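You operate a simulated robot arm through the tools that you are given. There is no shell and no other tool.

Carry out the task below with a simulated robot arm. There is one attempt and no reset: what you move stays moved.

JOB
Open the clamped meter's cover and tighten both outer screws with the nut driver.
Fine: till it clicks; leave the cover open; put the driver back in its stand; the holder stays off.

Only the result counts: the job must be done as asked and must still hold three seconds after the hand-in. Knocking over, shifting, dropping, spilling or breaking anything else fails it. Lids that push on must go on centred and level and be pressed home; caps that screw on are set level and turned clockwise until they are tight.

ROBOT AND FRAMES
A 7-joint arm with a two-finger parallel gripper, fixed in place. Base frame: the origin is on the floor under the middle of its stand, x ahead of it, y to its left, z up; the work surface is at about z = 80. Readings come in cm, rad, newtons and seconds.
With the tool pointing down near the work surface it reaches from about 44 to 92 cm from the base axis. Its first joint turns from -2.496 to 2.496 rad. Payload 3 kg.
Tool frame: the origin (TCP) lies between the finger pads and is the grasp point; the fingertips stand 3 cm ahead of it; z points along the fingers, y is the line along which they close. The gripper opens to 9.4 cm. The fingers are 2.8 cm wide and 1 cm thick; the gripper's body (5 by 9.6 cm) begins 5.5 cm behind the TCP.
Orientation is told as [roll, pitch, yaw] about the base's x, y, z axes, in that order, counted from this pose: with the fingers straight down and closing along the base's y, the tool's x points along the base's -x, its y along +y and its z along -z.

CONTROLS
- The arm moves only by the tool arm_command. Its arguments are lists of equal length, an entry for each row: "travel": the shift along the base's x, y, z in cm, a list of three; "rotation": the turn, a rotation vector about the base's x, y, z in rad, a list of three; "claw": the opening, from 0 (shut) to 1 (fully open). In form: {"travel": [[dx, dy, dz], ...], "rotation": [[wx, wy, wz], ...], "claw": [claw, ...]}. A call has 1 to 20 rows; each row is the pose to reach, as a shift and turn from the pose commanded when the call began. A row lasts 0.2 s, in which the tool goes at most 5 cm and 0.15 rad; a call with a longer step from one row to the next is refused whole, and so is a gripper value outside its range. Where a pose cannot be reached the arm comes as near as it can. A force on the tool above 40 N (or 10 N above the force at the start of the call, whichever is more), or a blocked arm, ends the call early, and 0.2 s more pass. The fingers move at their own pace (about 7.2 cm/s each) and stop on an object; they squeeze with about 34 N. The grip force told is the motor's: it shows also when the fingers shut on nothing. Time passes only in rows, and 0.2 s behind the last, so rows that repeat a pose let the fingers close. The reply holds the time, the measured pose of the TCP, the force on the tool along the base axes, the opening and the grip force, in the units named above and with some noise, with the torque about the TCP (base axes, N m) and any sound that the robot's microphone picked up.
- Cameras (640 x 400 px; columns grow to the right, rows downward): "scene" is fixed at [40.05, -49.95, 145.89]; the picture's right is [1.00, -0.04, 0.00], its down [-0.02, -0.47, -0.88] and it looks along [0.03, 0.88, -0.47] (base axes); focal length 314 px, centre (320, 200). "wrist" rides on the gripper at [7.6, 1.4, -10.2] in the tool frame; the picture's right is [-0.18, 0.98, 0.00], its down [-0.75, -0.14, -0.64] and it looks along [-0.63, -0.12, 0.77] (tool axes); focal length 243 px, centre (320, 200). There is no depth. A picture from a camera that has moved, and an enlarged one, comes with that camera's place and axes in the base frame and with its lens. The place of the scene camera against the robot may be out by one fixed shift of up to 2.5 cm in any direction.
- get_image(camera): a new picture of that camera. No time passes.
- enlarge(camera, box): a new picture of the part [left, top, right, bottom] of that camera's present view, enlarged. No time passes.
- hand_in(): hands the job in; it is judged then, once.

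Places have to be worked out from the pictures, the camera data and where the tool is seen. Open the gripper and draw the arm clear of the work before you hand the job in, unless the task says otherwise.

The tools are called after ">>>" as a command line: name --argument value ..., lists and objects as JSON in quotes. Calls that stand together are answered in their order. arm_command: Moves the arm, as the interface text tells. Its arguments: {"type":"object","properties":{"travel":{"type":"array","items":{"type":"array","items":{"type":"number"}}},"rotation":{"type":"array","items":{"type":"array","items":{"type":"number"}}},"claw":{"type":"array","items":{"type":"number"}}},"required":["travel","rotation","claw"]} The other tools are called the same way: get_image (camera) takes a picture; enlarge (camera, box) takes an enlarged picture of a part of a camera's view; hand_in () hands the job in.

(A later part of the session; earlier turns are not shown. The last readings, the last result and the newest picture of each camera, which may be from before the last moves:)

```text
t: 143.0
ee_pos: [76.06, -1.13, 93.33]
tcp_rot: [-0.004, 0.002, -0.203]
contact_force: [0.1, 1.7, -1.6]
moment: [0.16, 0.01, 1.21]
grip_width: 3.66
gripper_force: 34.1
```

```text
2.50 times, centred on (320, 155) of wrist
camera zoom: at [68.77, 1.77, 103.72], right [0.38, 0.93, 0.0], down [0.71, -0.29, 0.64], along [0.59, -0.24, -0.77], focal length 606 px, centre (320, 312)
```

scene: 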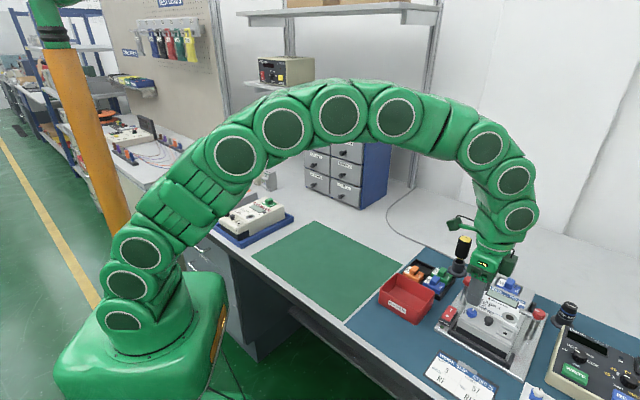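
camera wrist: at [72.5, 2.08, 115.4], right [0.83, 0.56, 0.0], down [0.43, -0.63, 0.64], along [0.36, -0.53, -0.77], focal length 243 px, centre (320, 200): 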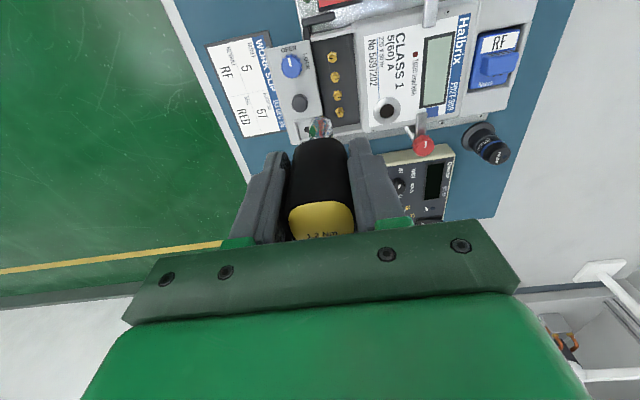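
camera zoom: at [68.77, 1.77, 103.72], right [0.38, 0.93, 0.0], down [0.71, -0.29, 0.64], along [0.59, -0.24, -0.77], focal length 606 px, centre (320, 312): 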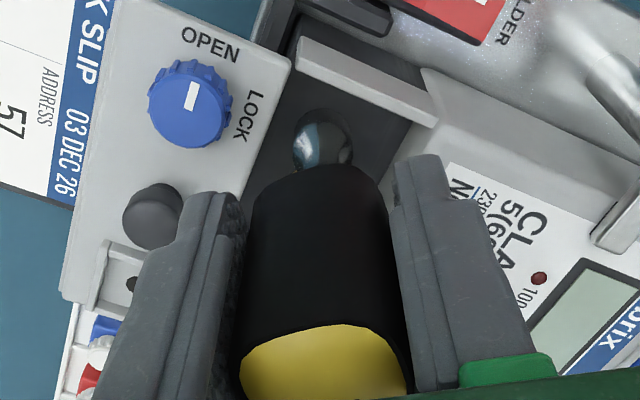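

>>> enlarge --camera "wrist" --box '[280, 180, 370, 240]'

>>> enlarge --camera "wrist" --box '[295, 90, 355, 145]'

>>> enlarge --camera "scene" --box '[455, 285, 505, 335]'

```text
6.67 times, centred on (325, 210) of wrist
camera zoom: at [68.77, 1.77, 103.72], right [0.38, 0.93, 0.0], down [0.71, -0.29, 0.64], along [0.59, -0.24, -0.77], focal length 1618 px, centre (287, 133)
```

zoom: 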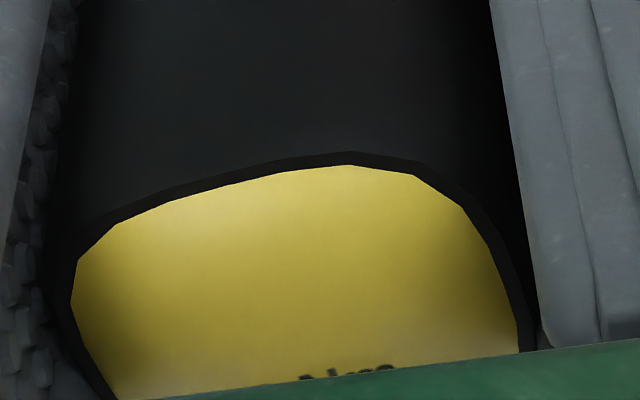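

```text
7.27 times, centred on (325, 118) of wrist
camera zoom: at [68.77, 1.77, 103.72], right [0.38, 0.93, 0.0], down [0.71, -0.29, 0.64], along [0.59, -0.24, -0.77], focal length 1764 px, centre (284, 800)
```

zoom: 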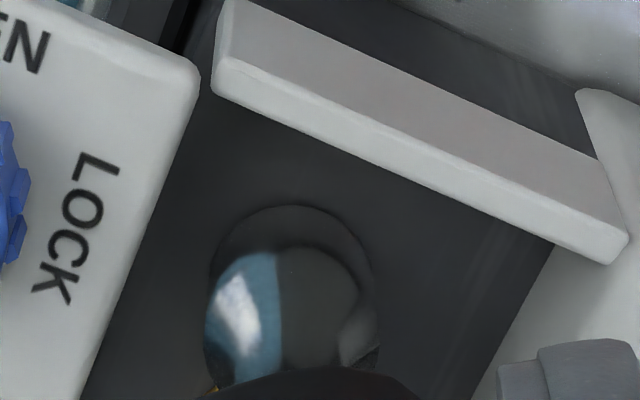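

```text
8.00 times, centred on (480, 310) of scene
camera zoom: at [40.05, -49.95, 145.89], right [1.0, -0.04, 0.0], down [-0.02, -0.47, -0.88], along [0.03, 0.88, -0.47], focal length 2515 px, centre (-960, -680)
```

zoom: 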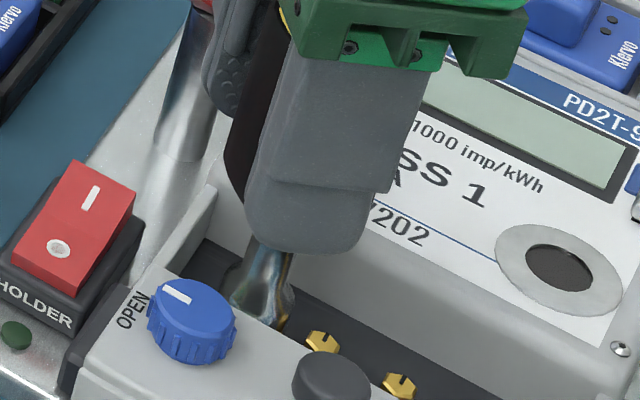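

The handle is rigid in the grip and 1.2 N·m holds constant. I'll lift and check S1's mark once more to be certain the screw itself isn't turning.

>>> arm_command --travel '[[0, 0, 0.5], [0, 0, 1.2], [0, 0, 2.2], [0, 0, 3.2], [0, 0, 3.2]]' --rotation '[[0, 0, 0], [0, 0, 0], [0, 0, 0], [0, 0, 0], [0, 0, 0]]' --claw '[0.2, 0.2, 0.2, 0.2, 0.2]'

>>> enlarge --camera "scene" --box '[466, 316, 490, 334]'

>>> enlarge --camera "wrist" --box '[280, 70, 380, 140]'

```text
t: 144.2
ee_pos: [75.76, -1.11, 96.68]
tcp_rot: [-0.004, 0.002, -0.201]
contact_force: [-0.4, 0.3, -0.8]
moment: [0.04, 0.01, 0.0]
grip_width: 3.61
gripper_force: 34.2
```

```text
16.00 times, centred on (478, 325) of scene
camera zoom: at [40.05, -49.95, 145.89], right [1.0, -0.04, 0.0], down [-0.02, -0.47, -0.88], along [0.03, 0.88, -0.47], focal length 5030 px, centre (-2208, -1800)
```

zoom: 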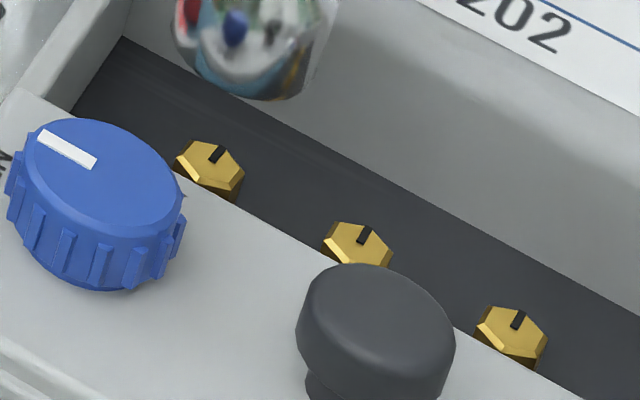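

```text
5.71 times, centred on (330, 105) of wrist
camera zoom: at [68.6, 1.86, 106.99], right [0.38, 0.93, 0.0], down [0.71, -0.29, 0.64], along [0.59, -0.24, -0.77], focal length 1386 px, centre (263, 743)
```

zoom: 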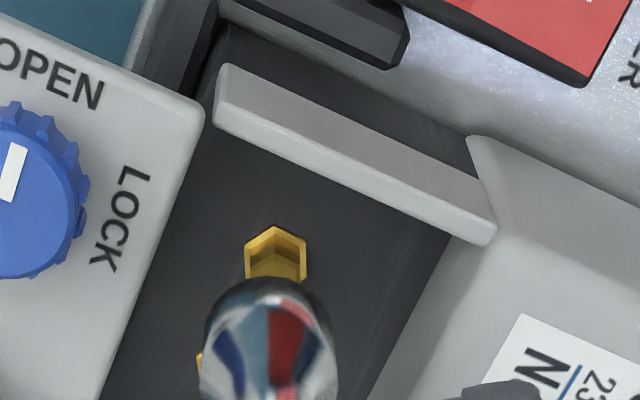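

S1's mark is unchanged: the screw is fully tight and the driver's 1.2 N·m clutch is what slips. I'll do S4 now with finer steps near the end so I can watch for the click report, then come back to S1 if necessary.

>>> arm_command --travel '[[0, 0, 1], [0.1, -0.1, 2], [0.5, -0.4, 2], [0.9, -0.8, 2], [1.3, -1.2, 2], [1.7, -1.6, 2], [2.1, -2.0, 2], [2.5, -2.4, 2], [2.9, -2.8, 2], [3.3, -3.2, 2], [3.7, -3.6, 2], [4.1, -4.0, 2], [4.5, -4.3, 2], [4.9, -4.7, 2], [5.15, -4.98, 2], [5.15, -4.98, 1], [5.15, -4.98, 1]]' --rotation '[[0, 0, 0.14], [0, 0, 0.28], [0, 0, 0.42], [0, 0, 0.56], [0, 0, 0.7], [0, 0, 0.84], [0, 0, 0.98], [0, 0, 1.12], [0, 0, 1.26], [0, 0, 1.4], [0, 0, 1.54], [0, 0, 1.68], [0, 0, 1.82], [0, 0, 1.96], [0, 0, 2.1], [0, 0, 2.1], [0, 0, 2.1]]' --claw '[0.2, 0.2, 0.2, 0.2, 0.2, 0.2, 0.2, 0.2, 0.2, 0.2, 0.2, 0.2, 0.2, 0.2, 0.2, 0.2, 0.2]'

>>> enlarge --camera "wrist" --box '[270, 65, 370, 145]'

>>> enlarge --camera "scene" --box '[480, 305, 525, 345]'

```text
t: 147.8
ee_pos: [81.06, -6.0, 97.61]
tcp_rot: [-0.004, 0.003, 1.899]
contact_force: [-0.3, 0.3, -1.3]
moment: [-0.04, 0.0, 0.01]
grip_width: 3.61
gripper_force: 34.4
```

```text
5.00 times, centred on (320, 105) of wrist
camera zoom: at [82.03, -13.73, 107.9], right [-0.99, -0.14, 0.0], down [-0.11, 0.76, 0.64], along [-0.09, 0.63, -0.77], focal length 1213 px, centre (320, 675)
```

zoom: 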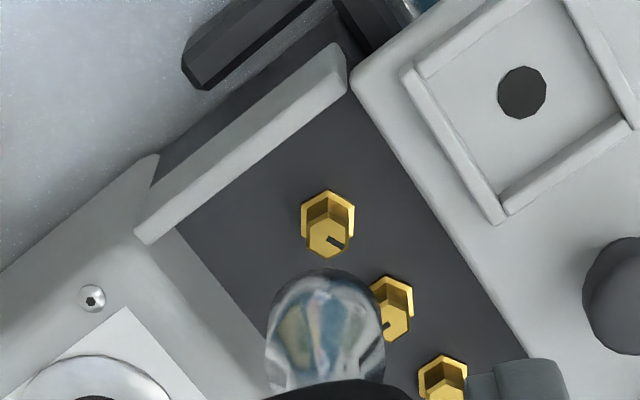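

```text
10.00 times, centred on (502, 325) of scene
camera zoom: at [40.05, -49.95, 145.89], right [1.0, -0.04, 0.0], down [-0.02, -0.47, -0.88], along [0.03, 0.88, -0.47], focal length 3144 px, centre (-1505, -1050)
```

zoom: 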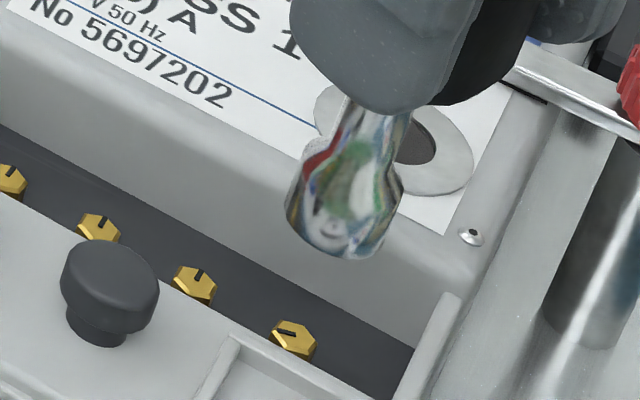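

The socket is over S4 within ~0.1 cm. I apply +0.09 in y and lower onto it.

>>> arm_command --travel '[[0, 0.09, -1], [0, 0.09, -2], [0, 0.09, -2.6], [0, 0.09, -3.0], [0, 0.09, -3.0]]' --rotation '[[0, 0, 0], [0, 0, 0], [0, 0, 0], [0, 0, 0], [0, 0, 0]]' --claw '[0.2, 0.2, 0.2, 0.2, 0.2]'

>>> enlarge --camera "wrist" --box '[280, 75, 360, 145]'

>>> enlarge --camera "scene" --box '[480, 305, 525, 345]'

```text
t: 149.0
ee_pos: [81.2, -6.1, 94.57]
tcp_rot: [-0.003, 0.001, 1.899]
contact_force: [-0.2, -0.1, -1.1]
moment: [0.0, 0.0, 0.0]
grip_width: 3.6
gripper_force: 33.9
```

```text
5.71 times, centred on (320, 110) of wrist
camera zoom: at [82.11, -13.73, 104.86], right [-0.99, -0.14, 0.0], down [-0.11, 0.76, 0.64], along [-0.09, 0.63, -0.77], focal length 1386 px, centre (320, 714)
```

zoom: 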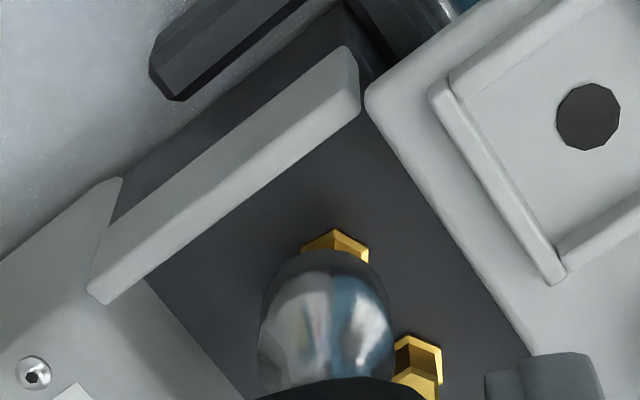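

```text
10.00 times, centred on (502, 325) of scene
camera zoom: at [40.05, -49.95, 145.89], right [1.0, -0.04, 0.0], down [-0.02, -0.47, -0.88], along [0.03, 0.88, -0.47], focal length 3144 px, centre (-1505, -1050)
```

zoom: 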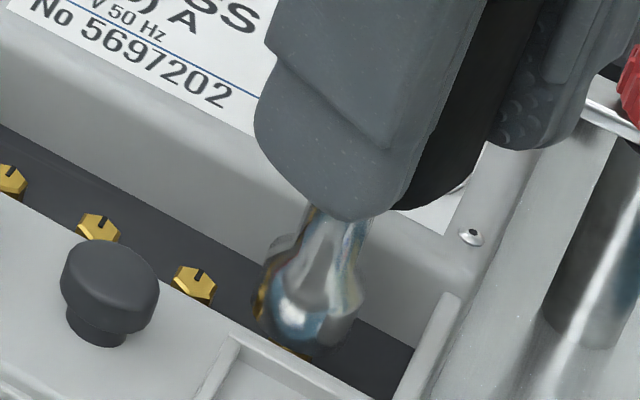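

Wrist and scene both ask for about −0.12 in x and −0.05 in y. I correct, then lower to seat.

>>> arm_command --travel '[[-0.06, -0.03, 0], [-0.12, -0.05, 0], [-0.12, -0.05, -0.2], [-0.12, -0.05, -0.5], [-0.12, -0.05, -0.8], [-0.12, -0.05, -1.0], [-0.12, -0.05, -1.0]]' --rotation '[[0, 0, 0], [0, 0, 0], [0, 0, 0], [0, 0, 0], [0, 0, 0], [0, 0, 0], [0, 0, 0]]' --claw '[0.2, 0.2, 0.2, 0.2, 0.2, 0.2, 0.2]'

>>> enlarge --camera "wrist" --box '[280, 75, 360, 145]'

>>> enlarge --camera "scene" --box '[480, 305, 525, 345]'

```text
t: 150.2
ee_pos: [81.01, -5.86, 94.32]
tcp_rot: [-0.007, 0.003, 1.898]
contact_force: [-3.6, 0.8, 12.8]
moment: [0.12, 0.37, 0.01]
grip_width: 3.57
gripper_force: 33.9
stopped in row 5: the force on the tool passed its limit at 45 N (the readings are from after the stop); the commanded pose is now the measured one
```

```text
5.71 times, centred on (320, 110) of wrist
camera zoom: at [81.98, -13.65, 104.6], right [-0.99, -0.14, -0.01], down [-0.11, 0.76, 0.64], along [-0.09, 0.63, -0.77], focal length 1386 px, centre (320, 714)
```

zoom: 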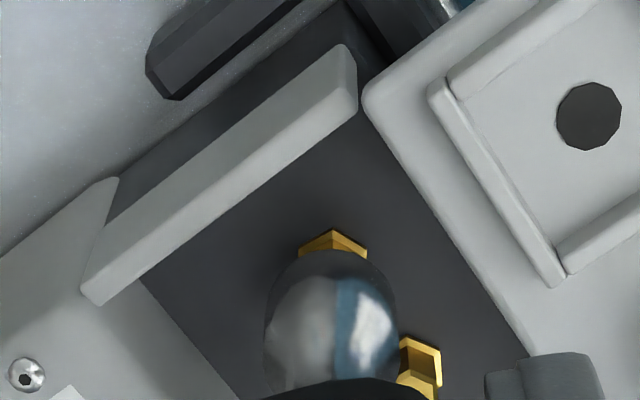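

```text
10.00 times, centred on (502, 325) of scene
camera zoom: at [40.05, -49.95, 145.89], right [1.0, -0.04, 0.0], down [-0.02, -0.47, -0.88], along [0.03, 0.88, -0.47], focal length 3144 px, centre (-1505, -1050)
```

zoom: 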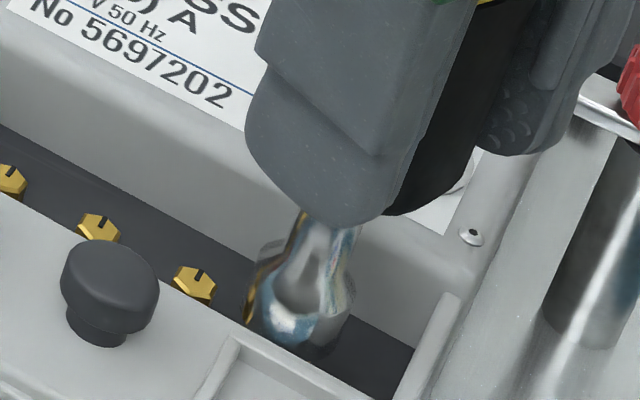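

The socket is resting on S4's head (hex not lined up yet). I rotate clockwise slowly with light pressure so it drops over the hex.

>>> arm_command --travel '[[-0.05, -0.018, -0.02], [-0.101, -0.032, -0.05], [-0.154, -0.04, -0.08], [-0.207, -0.043, -0.1]]' --rotation '[[0, 0, -0.1], [0, 0, -0.2], [0, 0, -0.3], [0, 0, -0.4]]' --claw '[0.2, 0.2, 0.2, 0.2]'

>>> enlarge --camera "wrist" --box '[280, 75, 360, 145]'

```text
t: 151.2
ee_pos: [80.76, -6.01, 94.27]
tcp_rot: [-0.009, 0.002, 1.497]
contact_force: [-2.4, -1.5, 31.1]
moment: [-0.02, 0.24, 0.05]
grip_width: 3.59
gripper_force: 33.8
```

```text
5.71 times, centred on (320, 110) of wrist
camera zoom: at [78.74, -13.51, 104.58], right [-0.97, 0.26, -0.01], down [0.19, 0.74, 0.64], along [0.17, 0.62, -0.77], focal length 1386 px, centre (320, 714)
```

zoom: 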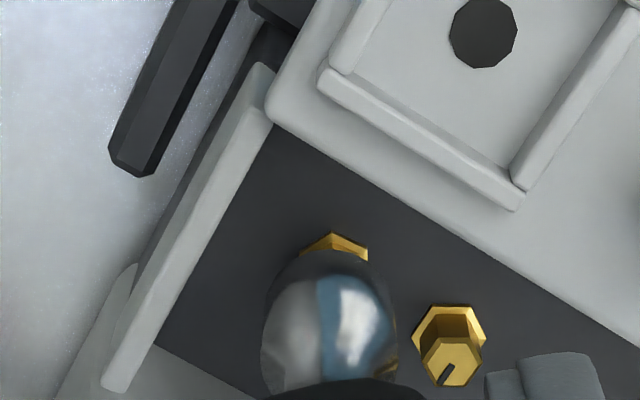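

>>> enlarge --camera "scene" --box '[485, 315, 520, 345]'

>>> enlarge --camera "wrist" --box '[300, 95, 350, 140]'

```text
13.33 times, centred on (502, 330) of scene
camera zoom: at [40.05, -49.95, 145.89], right [1.0, -0.04, 0.0], down [-0.02, -0.47, -0.88], along [0.03, 0.88, -0.47], focal length 4191 px, centre (-2113, -1533)
```

zoom: 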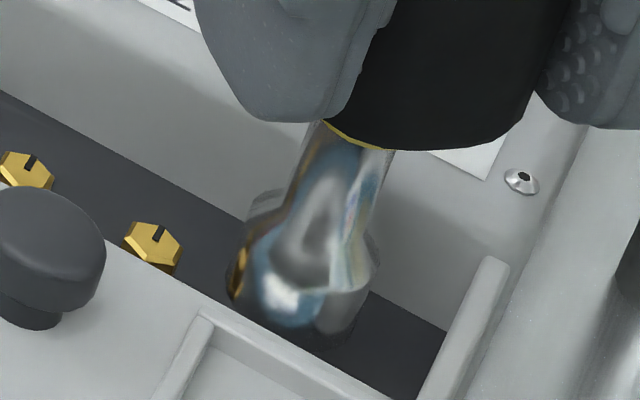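

```text
8.89 times, centred on (325, 118) of wrist
camera zoom: at [78.74, -13.51, 104.58], right [-0.97, 0.26, -0.01], down [0.19, 0.74, 0.64], along [0.17, 0.62, -0.77], focal length 2157 px, centre (276, 933)
```

zoom: 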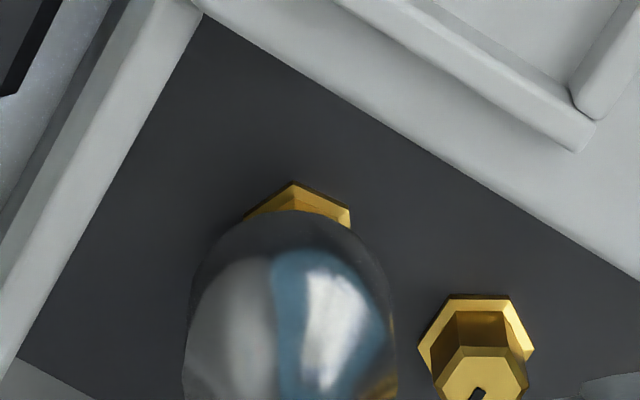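

The socket is directly above S4 in both views but not dropping on yet; a hex can need up to 60°. I keep sweeping clockwise with moderate pressure.

>>> arm_command --travel '[[-0.053, 0.002, 0.02], [-0.106, 0.01, 0.02], [-0.157, 0.023, 0.02], [-0.207, 0.041, 0.02], [-0.255, 0.064, 0.02], [-0.3, 0.092, 0.02], [-0.343, 0.123, 0.02]]' --rotation '[[0, 0, -0.1], [0, 0, -0.2], [0, 0, -0.3], [0, 0, -0.4], [0, 0, -0.5], [0, 0, -0.6], [0, 0, -0.7]]' --claw '[0.2, 0.2, 0.2, 0.2, 0.2, 0.2, 0.2]'

>>> enlarge --camera "wrist" --box '[280, 75, 360, 145]'

>>> enlarge --camera "scene" --box '[485, 315, 520, 345]'

```text
t: 152.8
ee_pos: [80.51, -5.79, 94.35]
tcp_rot: [-0.009, 0.006, 0.798]
contact_force: [4.2, -3.2, 35.6]
moment: [-0.19, -0.41, -0.02]
grip_width: 3.59
gripper_force: 34.1
```

```text
5.71 times, centred on (320, 110) of wrist
camera zoom: at [74.04, -10.27, 104.54], right [-0.57, 0.82, -0.01], down [0.63, 0.45, 0.64], along [0.53, 0.36, -0.77], focal length 1386 px, centre (320, 714)
```

zoom: 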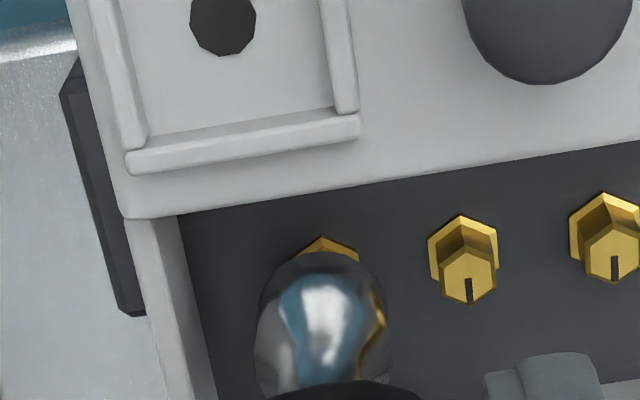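

```text
13.33 times, centred on (502, 330) of scene
camera zoom: at [40.05, -49.95, 145.89], right [1.0, -0.04, 0.0], down [-0.02, -0.47, -0.88], along [0.03, 0.88, -0.47], focal length 4191 px, centre (-2113, -1533)
```

zoom: 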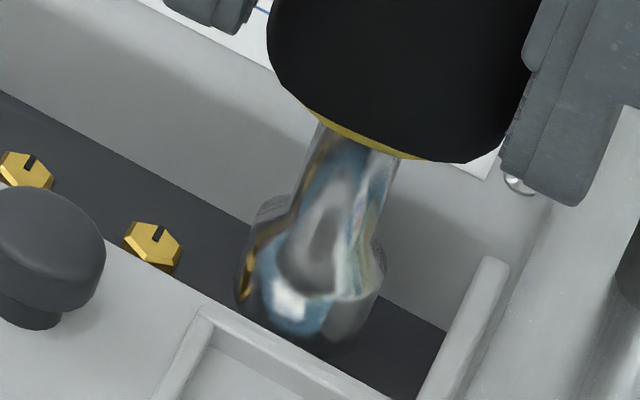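

Reassessing: the heads are slightly higher than I assumed (z≈85.5), so the socket rim is resting on S4's head about 0.15 cm off toward +y. I lift slightly, shift (−0.05, −0.13), and lower again.

>>> arm_command --travel '[[0, 0, 0.3], [-0.03, -0.07, 0.4], [-0.05, -0.13, 0.4], [-0.05, -0.13, 0.4]]' --rotation '[[0, 0, 0], [0, 0, 0], [0, 0, 0], [0, 0, 0]]' --claw '[0.2, 0.2, 0.2, 0.2]'

>>> enlarge --camera "wrist" --box '[280, 75, 360, 145]'

>>> enlarge --camera "scene" --box '[485, 315, 520, 345]'

```text
t: 153.8
ee_pos: [80.51, -6.16, 94.45]
tcp_rot: [-0.007, 0.004, 0.799]
contact_force: [-0.2, 0.0, -1.5]
moment: [0.0, 0.03, -0.03]
grip_width: 3.6
gripper_force: 34.0
```

```text
5.71 times, centred on (320, 110) of wrist
camera zoom: at [74.06, -10.43, 104.79], right [-0.58, 0.82, -0.01], down [0.63, 0.45, 0.64], along [0.53, 0.36, -0.77], focal length 1386 px, centre (320, 714)
```

zoom: 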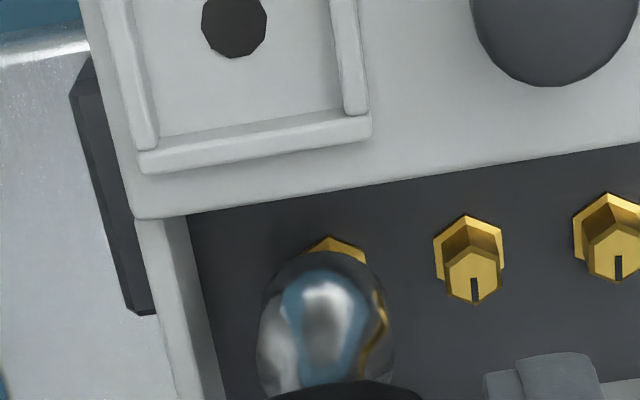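

```text
13.33 times, centred on (502, 330) of scene
camera zoom: at [40.05, -49.95, 145.89], right [1.0, -0.04, 0.0], down [-0.02, -0.47, -0.88], along [0.03, 0.88, -0.47], focal length 4191 px, centre (-2113, -1533)
```

zoom: 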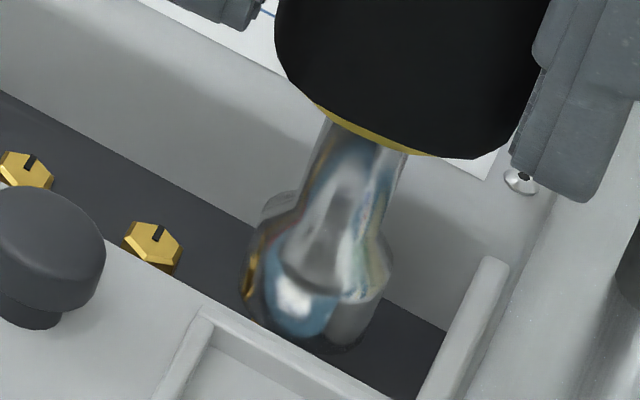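

I found the cause: the driver slid ~0.2 cm sideways along the pads (offset now about −0.72, not the tip height). With that, the socket is (+0.11, +0.07) off S4, which agrees with both cameras. I correct and lower.

>>> arm_command --travel '[[-0.06, -0.04, 0], [-0.11, -0.07, 0], [-0.11, -0.07, 0], [-0.11, -0.07, 0]]' --rotation '[[0, 0, 0], [0, 0, 0], [0, 0, 0], [0, 0, 0]]' --claw '[0.2, 0.2, 0.2, 0.2]'

>>> enlarge --camera "wrist" --box '[280, 75, 360, 145]'

>>> enlarge --camera "scene" --box '[485, 315, 520, 345]'

```text
t: 154.8
ee_pos: [80.25, -6.19, 94.66]
tcp_rot: [-0.008, 0.004, 0.799]
contact_force: [0.2, -0.3, -1.0]
moment: [0.02, 0.04, 0.0]
grip_width: 3.58
gripper_force: 34.2
```

```text
5.71 times, centred on (320, 110) of wrist
camera zoom: at [73.86, -10.5, 104.84], right [-0.58, 0.82, -0.01], down [0.62, 0.45, 0.64], along [0.53, 0.36, -0.77], focal length 1386 px, centre (320, 714)
```

zoom: 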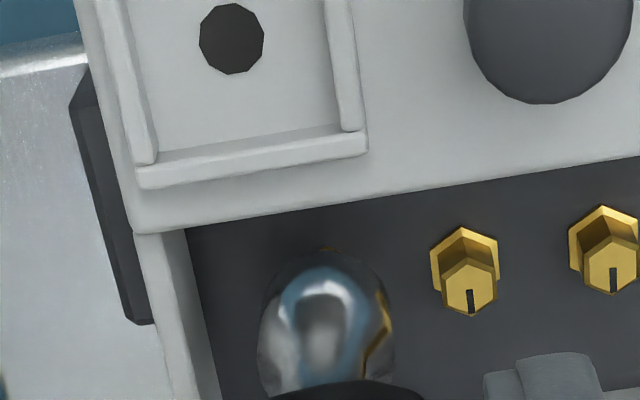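

```text
13.33 times, centred on (502, 330) of scene
camera zoom: at [40.05, -49.95, 145.89], right [1.0, -0.04, 0.0], down [-0.02, -0.47, -0.88], along [0.03, 0.88, -0.47], focal length 4191 px, centre (-2113, -1533)
```

zoom: 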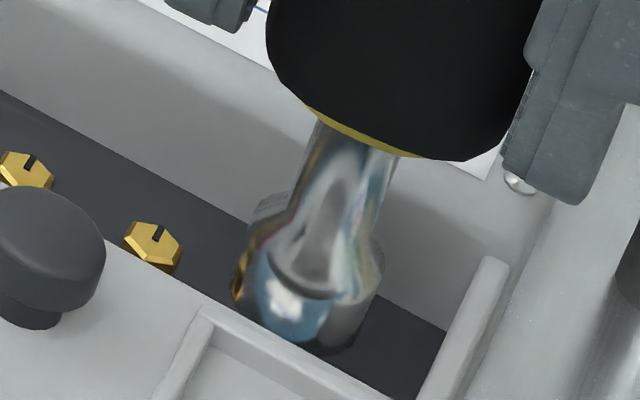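

Now both cameras show alignment within ~0.08 cm. A tiny nudge (+0.04 in x) and lower slowly; if the force stays low below z 94.3 it is going over the head.

>>> arm_command --travel '[[0.04, 0, 0], [0.04, 0, -0.1], [0.04, 0, -0.2], [0.04, 0, -0.3], [0.04, 0, -0.4], [0.04, 0, -0.4]]' --rotation '[[0, 0, 0], [0, 0, 0], [0, 0, 0], [0, 0, 0], [0, 0, 0], [0, 0, 0]]' --claw '[0.2, 0.2, 0.2, 0.2, 0.2, 0.2]'

>>> enlarge --camera "wrist" --box '[280, 75, 360, 145]'

```text
t: 156.2
ee_pos: [80.3, -5.98, 94.22]
tcp_rot: [-0.008, 0.003, 0.799]
contact_force: [-0.1, 0.1, -1.1]
moment: [0.01, 0.03, 0.01]
grip_width: 3.58
gripper_force: 33.9
```

```text
5.71 times, centred on (320, 110) of wrist
camera zoom: at [73.97, -10.51, 104.49], right [-0.58, 0.82, -0.01], down [0.63, 0.45, 0.64], along [0.53, 0.36, -0.77], focal length 1386 px, centre (320, 714)
```

zoom: 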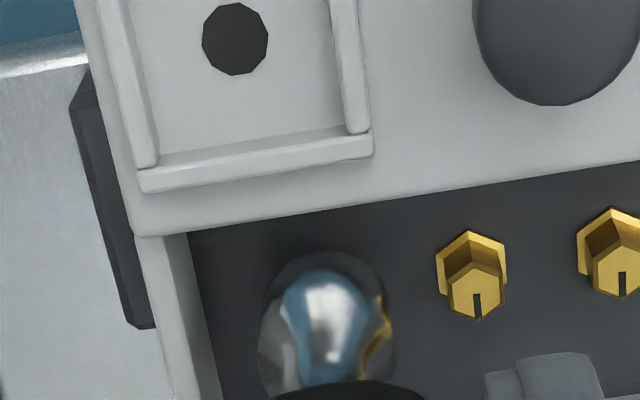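

No contact at the former blocking height; it is going over the head. Continue lowering.

>>> arm_command --travel '[[0, 0, -0.15], [0, 0, -0.3], [0, 0, -0.45], [0, 0, -0.6], [0, 0, -0.7], [0, 0, -0.7]]' --rotation '[[0, 0, 0], [0, 0, 0], [0, 0, 0], [0, 0, 0], [0, 0, 0], [0, 0, 0]]' --claw '[0.2, 0.2, 0.2, 0.2, 0.2, 0.2]'

>>> enlarge --camera "wrist" --box '[280, 75, 360, 145]'

```text
t: 157.6
ee_pos: [80.37, -6.11, 93.48]
tcp_rot: [-0.007, 0.004, 0.798]
contact_force: [-0.1, 0.9, -1.6]
moment: [-0.05, 0.0, 0.01]
grip_width: 3.55
gripper_force: 33.9
```

```text
5.71 times, centred on (320, 110) of wrist
camera zoom: at [73.92, -10.49, 103.75], right [-0.58, 0.82, -0.01], down [0.62, 0.45, 0.64], along [0.53, 0.36, -0.77], focal length 1386 px, centre (320, 714)
```

zoom: 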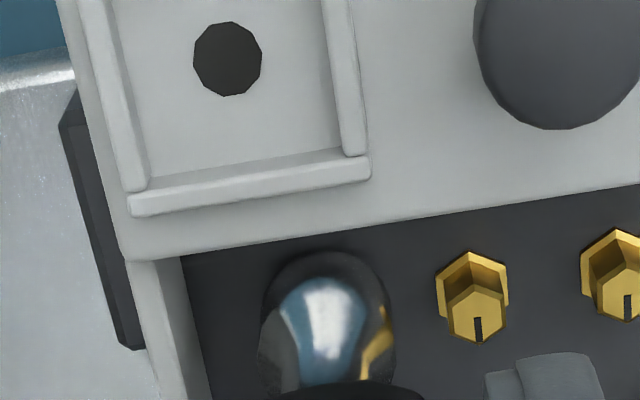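

Seated over S4 with no side load. Now rotate clockwise about the (recalibrated) driver axis, 0.8 rad first.

>>> arm_command --travel '[[-0.053, 0.049, 0], [-0.101, 0.103, 0], [-0.143, 0.161, -0.02], [-0.18, 0.224, -0.04], [-0.209, 0.29, -0.04], [-0.233, 0.358, -0.04], [-0.249, 0.428, -0.04], [-0.258, 0.5, -0.04]]' --rotation '[[0, 0, -0.1], [0, 0, -0.2], [0, 0, -0.3], [0, 0, -0.4], [0, 0, -0.5], [0, 0, -0.6], [0, 0, -0.7], [0, 0, -0.8]]' --claw '[0.2, 0.2, 0.2, 0.2, 0.2, 0.2, 0.2, 0.2]'

```text
t: 159.3
ee_pos: [80.15, -5.49, 93.48]
tcp_rot: [-0.006, 0.003, -0.002]
contact_force: [1.4, 0.1, -1.7]
moment: [0.02, 0.0, 0.7]
grip_width: 3.57
gripper_force: 33.6
```

Torque 0.70 N·m already. I proceed in finer steps to catch the click.

>>> arm_command --travel '[[0, 0.036, 0], [-0.002, 0.072, 0], [0, 0.108, 0], [0.003, 0.144, 0]]' --rotation '[[0, 0, -0.05], [0, 0, -0.1], [0, 0, -0.15], [0, 0, -0.2]]' --claw '[0.2, 0.2, 0.2, 0.2]'

```text
t: 160.3
ee_pos: [80.18, -5.25, 93.31]
tcp_rot: [-0.006, 0.004, -0.203]
contact_force: [0.4, 0.5, -2.7]
moment: [-0.02, 0.01, 0.87]
grip_width: 3.59
gripper_force: 33.5
```

0.87 N·m. Continue in the same manner.

>>> arm_command --travel '[[0.006, 0.036, 0], [0.012, 0.071, 0], [0.022, 0.106, 0], [0.032, 0.14, 0]]' --rotation '[[0, 0, -0.05], [0, 0, -0.1], [0, 0, -0.15], [0, 0, -0.2]]' --claw '[0.2, 0.2, 0.2, 0.2]'

```text
t: 161.3
ee_pos: [80.06, -5.28, 93.45]
tcp_rot: [-0.006, 0.004, -0.401]
contact_force: [0.7, -0.7, -1.4]
moment: [-0.01, -0.04, 1.07]
grip_width: 3.61
gripper_force: 33.7
```

1.07 N·m. A few more small steps.

>>> arm_command --travel '[[0.013, 0.034, 0], [0.026, 0.068, 0], [0.042, 0.1, 0]]' --rotation '[[0, 0, -0.05], [0, 0, -0.1], [0, 0, -0.15]]' --claw '[0.2, 0.2, 0.2]'

```text
t: 162.2
ee_pos: [80.05, -5.26, 93.5]
tcp_rot: [-0.007, 0.005, -0.552]
contact_force: [0.1, 0.0, -0.7]
moment: [0.01, -0.01, 1.21]
grip_width: 3.59
gripper_force: 34.6
```

1.21 N·m reached. One more small turn to trigger the click.

>>> arm_command --travel '[[0.018, 0.032, 0], [0.037, 0.063, 0], [0.058, 0.093, 0], [0.08, 0.122, 0]]' --rotation '[[0, 0, -0.05], [0, 0, -0.1], [0, 0, -0.15], [0, 0, -0.2]]' --claw '[0.2, 0.2, 0.2, 0.2]'

```text
t: 163.2
ee_pos: [80.31, -5.21, 93.53]
tcp_rot: [-0.008, 0.003, -0.752]
contact_force: [1.2, 0.2, -1.0]
moment: [0.03, -0.19, 1.21]
grip_width: 3.63
gripper_force: 33.8
```

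Torque is capped at 1.21 N·m again without a reported click. I'll lift off and look at S4's mark.

>>> arm_command --travel '[[0, 0, 0.5], [0, 0, 1.2], [0, 0, 2.2], [0, 0, 3.4], [0, 0, 3.4]]' --rotation '[[0, 0, 0], [0, 0, 0], [0, 0, 0], [0, 0, 0], [0, 0, 0]]' --claw '[0.2, 0.2, 0.2, 0.2, 0.2]'

>>> enlarge --camera "scene" --box '[466, 316, 512, 346]'

>>> enlarge --camera "scene" --box '[486, 326, 510, 344]'

>>> enlarge --camera "wrist" --box '[280, 70, 380, 140]'

```text
t: 164.3
ee_pos: [80.43, -5.08, 96.81]
tcp_rot: [-0.006, 0.004, -0.75]
contact_force: [-0.5, -0.2, -1.1]
moment: [0.03, 0.04, -0.02]
grip_width: 3.63
gripper_force: 33.8
```

```text
13.33 times, centred on (489, 331) of scene
camera zoom: at [40.05, -49.95, 145.89], right [1.0, -0.04, 0.0], down [-0.02, -0.47, -0.88], along [0.03, 0.88, -0.47], focal length 4191 px, centre (-1933, -1547)
```

zoom: 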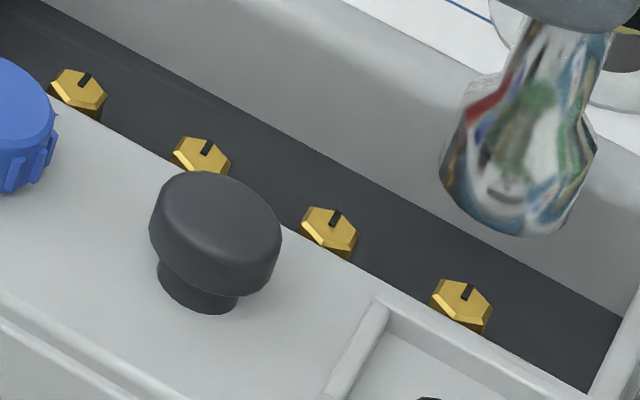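

```text
16.00 times, centred on (498, 335) of scene
camera zoom: at [40.05, -49.95, 145.89], right [1.0, -0.04, 0.0], down [-0.02, -0.47, -0.88], along [0.03, 0.88, -0.47], focal length 5030 px, centre (-2528, -1960)
```

zoom: 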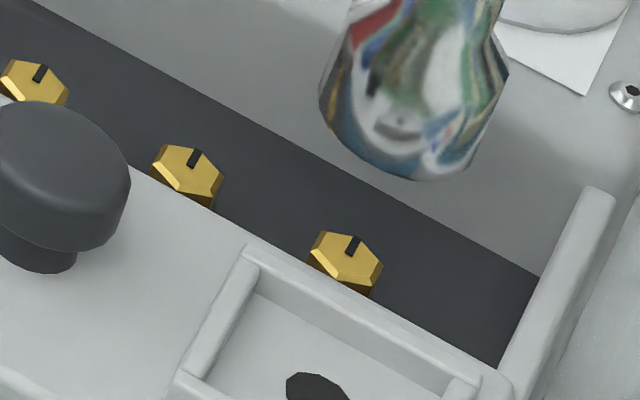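

```text
5.71 times, centred on (330, 105) of wrist
camera zoom: at [75.76, 1.24, 107.13], right [0.81, 0.59, -0.01], down [0.46, -0.62, 0.64], along [0.37, -0.52, -0.77], focal length 1386 px, centre (263, 743)
```

zoom: 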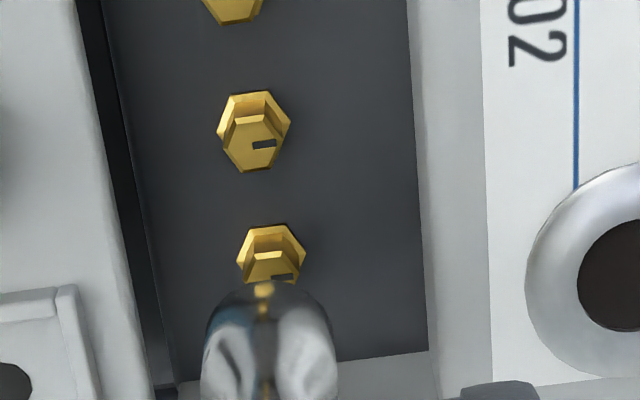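

All four marks are now parallel: S1 and S4 are turned fully home with the clutch capping at 1.2 N·m. The absence of a reported click bothers me, so I'll re-seat on S4 and turn faster and further, in case the click needs a full clutch step at speed.

>>> arm_command --travel '[[0.03, -0.08, 0.5], [0.06, -0.16, 0.8], [0.09, -0.24, 0.8], [0.12, -0.32, 0.8], [0.15, -0.4, 0.8], [0.18, -0.48, 0.8], [0.22, -0.56, 0.8], [0.25, -0.64, 0.8], [0.28, -0.72, 0.8], [0.31, -0.8, 0.8], [0.34, -0.88, 0.8], [0.37, -0.96, 0.8], [0.4, -1.04, 0.8], [0.43, -1.11, 0.8], [0.46, -1.165, 0.8], [0.46, -1.165, 0.8]]' --rotation '[[0, 0, 0.14], [0, 0, 0.28], [0, 0, 0.42], [0, 0, 0.56], [0, 0, 0.7], [0, 0, 0.84], [0, 0, 0.98], [0, 0, 1.12], [0, 0, 1.26], [0, 0, 1.4], [0, 0, 1.54], [0, 0, 1.68], [0, 0, 1.82], [0, 0, 1.96], [0, 0, 2.1], [0, 0, 2.1]]' --claw '[0.2, 0.2, 0.2, 0.2, 0.2, 0.2, 0.2, 0.2, 0.2, 0.2, 0.2, 0.2, 0.2, 0.2, 0.2, 0.2]'

>>> enlarge --camera "wrist" --box '[270, 65, 370, 145]'

>>> enlarge --camera "scene" --box '[480, 305, 525, 345]'

```text
t: 167.8
ee_pos: [80.77, -6.31, 97.49]
tcp_rot: [-0.006, 0.004, 1.35]
contact_force: [-0.1, -0.2, -1.2]
moment: [0.0, -0.03, -0.05]
grip_width: 3.58
gripper_force: 34.2
```

```text
5.00 times, centred on (320, 105) of wrist
camera zoom: at [77.52, -13.33, 107.94], right [-0.92, 0.39, -0.01], down [0.3, 0.71, 0.64], along [0.26, 0.59, -0.77], focal length 1213 px, centre (320, 675)
```

zoom: 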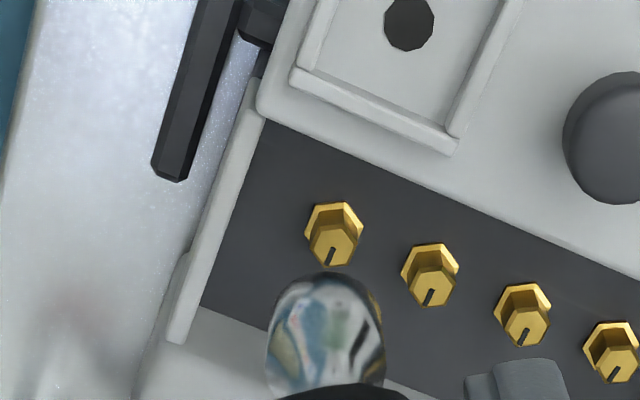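

```text
10.00 times, centred on (502, 325) of scene
camera zoom: at [40.05, -49.95, 145.89], right [1.0, -0.04, 0.0], down [-0.02, -0.47, -0.88], along [0.03, 0.88, -0.47], focal length 3144 px, centre (-1505, -1050)
```

zoom: 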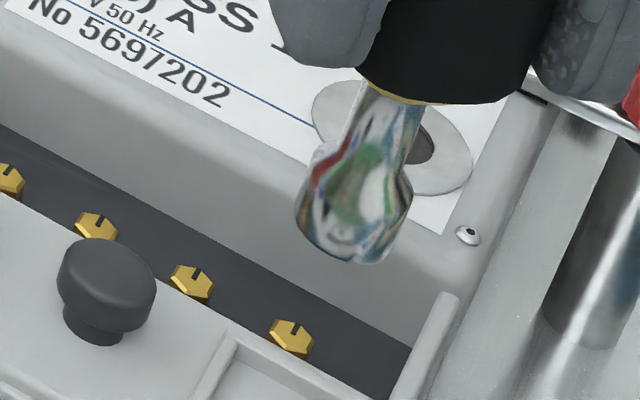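

Marks of all four screws are parallel. I lower to just above S4 to refine alignment with less parallax.

>>> arm_command --travel '[[0, 0.05, -1], [0, 0.05, -2], [0, 0.05, -2.6], [0, 0.05, -2.6]]' --rotation '[[0, 0, 0], [0, 0, 0], [0, 0, 0], [0, 0, 0]]' --claw '[0.2, 0.2, 0.2, 0.2]'

>>> enlarge --camera "wrist" --box '[280, 75, 360, 145]'

>>> enlarge --camera "scene" --box '[485, 315, 520, 345]'

```text
t: 168.8
ee_pos: [80.57, -6.15, 94.91]
tcp_rot: [-0.006, 0.004, 1.35]
contact_force: [-0.1, -0.4, -2.0]
moment: [0.02, -0.01, 0.0]
grip_width: 3.57
gripper_force: 34.2
```

```text
5.71 times, centred on (320, 110) of wrist
camera zoom: at [77.48, -13.28, 105.24], right [-0.92, 0.4, -0.01], down [0.3, 0.71, 0.64], along [0.26, 0.59, -0.77], focal length 1386 px, centre (320, 714)
```

zoom: 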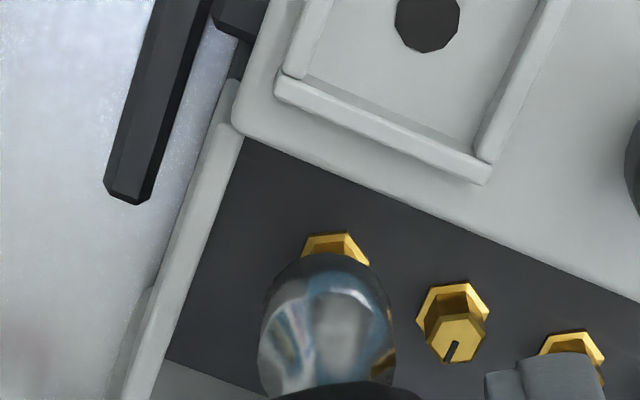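

```text
13.33 times, centred on (502, 330) of scene
camera zoom: at [40.05, -49.95, 145.89], right [1.0, -0.04, 0.0], down [-0.02, -0.47, -0.88], along [0.03, 0.88, -0.47], focal length 4191 px, centre (-2113, -1533)
```

zoom: 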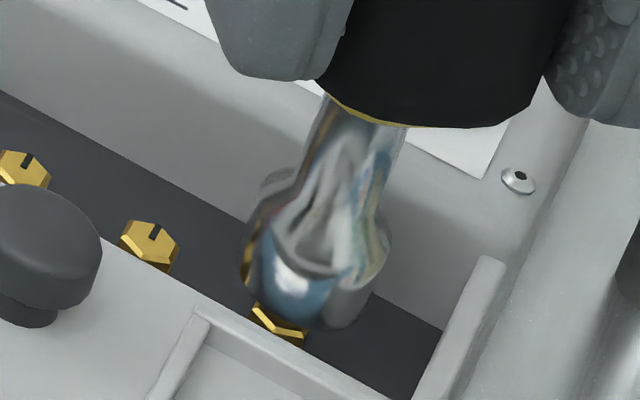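

The two cameras disagree slightly here. I'll check whether the reported camera pose itself is noisy by reading it twice without moving.

>>> enlarge --camera "wrist" --box '[300, 95, 345, 130]'

>>> enlarge --camera "scene" --box '[490, 325, 512, 342]'

```text
11.43 times, centred on (322, 112) of wrist
camera zoom: at [77.48, -13.28, 105.24], right [-0.92, 0.4, -0.01], down [0.3, 0.71, 0.64], along [0.26, 0.59, -0.77], focal length 2773 px, centre (291, 1200)
```

zoom: 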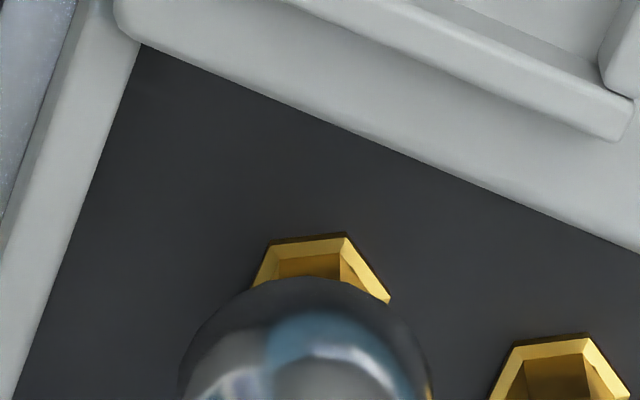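

```text
16.00 times, centred on (501, 334) of scene
camera zoom: at [40.05, -49.95, 145.89], right [1.0, -0.04, 0.0], down [-0.02, -0.47, -0.88], along [0.03, 0.88, -0.47], focal length 5030 px, centre (-2576, -1936)
```

zoom: 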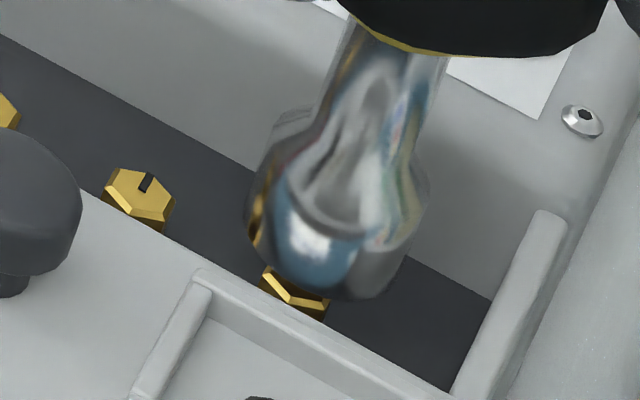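

The camera pose is steady. Rechecking the socket's centre line, the wrist asks for (−0.12, +0.05) and the scene for (−0.3, −0.1); I'll shift by (−0.18, 0) and re-evaluate.

>>> arm_command --travel '[[-0.08, 0, 0], [-0.15, 0, 0], [-0.15, 0, 0], [-0.15, 0, 0]]' --rotation '[[0, 0, 0], [0, 0, 0], [0, 0, 0], [0, 0, 0]]' --claw '[0.2, 0.2, 0.2, 0.2]'

>>> enlarge --camera "wrist" --box '[300, 95, 345, 130]'

>>> enlarge --camera "scene" --box '[490, 325, 512, 342]'

```text
t: 169.8
ee_pos: [80.6, -6.21, 94.96]
tcp_rot: [-0.008, 0.004, 1.349]
contact_force: [0.3, -0.6, -1.7]
moment: [0.0, -0.01, 0.0]
grip_width: 3.59
gripper_force: 33.6
```

```text
11.43 times, centred on (322, 112) of wrist
camera zoom: at [77.37, -13.33, 105.29], right [-0.92, 0.4, -0.01], down [0.3, 0.71, 0.64], along [0.26, 0.59, -0.77], focal length 2773 px, centre (291, 1200)
```

zoom: 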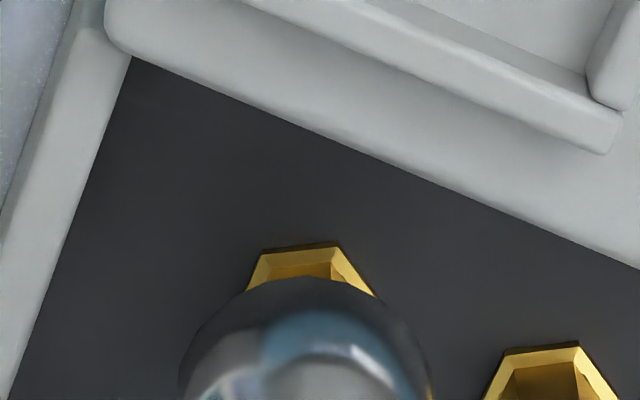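

```text
16.00 times, centred on (501, 334) of scene
camera zoom: at [40.05, -49.95, 145.89], right [1.0, -0.04, 0.0], down [-0.02, -0.47, -0.88], along [0.03, 0.88, -0.47], focal length 5030 px, centre (-2576, -1936)
```

zoom: 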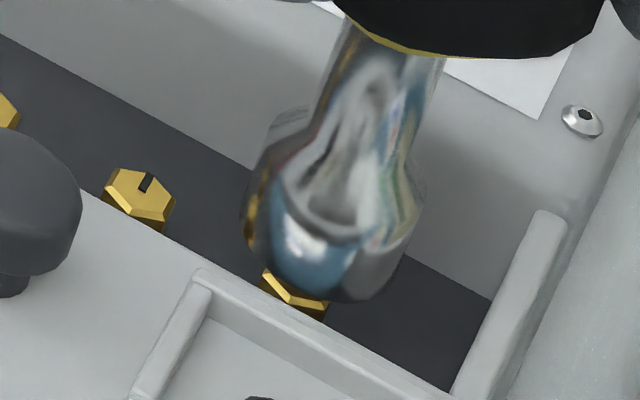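

Closer: wrist wants −0.06, scene −0.2 in x. One more shift of −0.1 in x, then lower.

>>> arm_command --travel '[[-0.05, 0, 0], [-0.1, 0, 0], [-0.1, 0, -0.2], [-0.1, 0, -0.45], [-0.1, 0, -0.65], [-0.1, 0, -0.75], [-0.1, 0, -0.75]]' --rotation '[[0, 0, 0], [0, 0, 0], [0, 0, 0], [0, 0, 0], [0, 0, 0], [0, 0, 0], [0, 0, 0]]' --claw '[0.2, 0.2, 0.2, 0.2, 0.2, 0.2, 0.2]'

>>> enlarge --camera "wrist" --box '[300, 95, 345, 130]'

>>> enlarge --camera "scene" --box '[490, 325, 512, 342]'

```text
t: 171.3
ee_pos: [80.59, -6.23, 94.25]
tcp_rot: [-0.007, 0.004, 1.349]
contact_force: [0.3, 0.7, -0.6]
moment: [0.0, 0.02, -0.02]
grip_width: 3.56
gripper_force: 33.9
```

```text
11.43 times, centred on (322, 112) of wrist
camera zoom: at [77.4, -13.29, 104.53], right [-0.92, 0.4, -0.01], down [0.3, 0.71, 0.64], along [0.26, 0.59, -0.77], focal length 2773 px, centre (291, 1200)
```

zoom: 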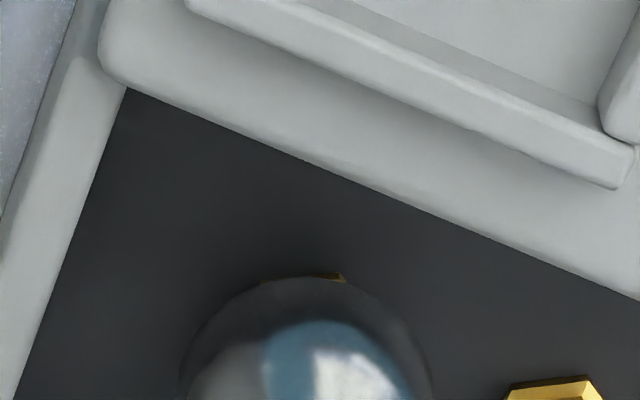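

```text
16.00 times, centred on (501, 334) of scene
camera zoom: at [40.05, -49.95, 145.89], right [1.0, -0.04, 0.0], down [-0.02, -0.47, -0.88], along [0.03, 0.88, -0.47], focal length 5030 px, centre (-2576, -1936)
```

zoom: 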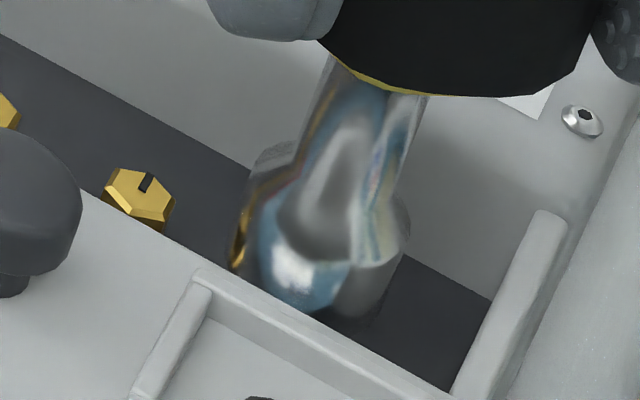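

At the head's height with no force. Continue lowering.

>>> arm_command --travel '[[0, 0, -0.1], [0, 0, -0.2], [0, 0, -0.3], [0, 0, -0.4], [0, 0, -0.55], [0, 0, -0.7], [0, 0, -0.7]]' --rotation '[[0, 0, 0], [0, 0, 0], [0, 0, 0], [0, 0, 0], [0, 0, 0], [0, 0, 0], [0, 0, 0]]' --claw '[0.2, 0.2, 0.2, 0.2, 0.2, 0.2, 0.2]'

```text
t: 172.9
ee_pos: [80.45, -6.13, 93.67]
tcp_rot: [-0.007, 0.004, 1.349]
contact_force: [-0.1, -0.1, -0.3]
moment: [0.01, 0.03, 0.01]
grip_width: 3.58
gripper_force: 34.2
```

Seated over S4. Now a fast continuous clockwise sweep (0.149 rad per row) about the driver axis to make the clutch break over audibly.

>>> arm_command --travel '[[-0.106, 0.032, -0.03], [-0.206, 0.08, -0.05], [-0.298, 0.142, -0.05], [-0.379, 0.218, -0.05], [-0.449, 0.304, -0.05], [-0.504, 0.4, -0.05], [-0.545, 0.503, -0.05], [-0.57, 0.611, -0.05], [-0.578, 0.722, -0.05], [-0.57, 0.833, -0.05], [-0.545, 0.941, -0.05], [-0.504, 1.044, -0.05], [-0.449, 1.14, -0.05], [-0.379, 1.226, -0.05]]' --rotation '[[0, 0, -0.149], [0, 0, -0.298], [0, 0, -0.447], [0, 0, -0.596], [0, 0, -0.745], [0, 0, -0.894], [0, 0, -1.043], [0, 0, -1.192], [0, 0, -1.341], [0, 0, -1.49], [0, 0, -1.639], [0, 0, -1.788], [0, 0, -1.937], [0, 0, -2.086]]' --claw '[0.2, 0.2, 0.2, 0.2, 0.2, 0.2, 0.2, 0.2, 0.2, 0.2, 0.2, 0.2, 0.2, 0.2]'

```text
t: 175.9
ee_pos: [80.09, -4.9, 93.51]
tcp_rot: [-0.006, 0.003, -0.74]
contact_force: [6.7, 1.4, -1.4]
moment: [0.15, -0.58, 1.23]
grip_width: 3.63
gripper_force: 33.7
```

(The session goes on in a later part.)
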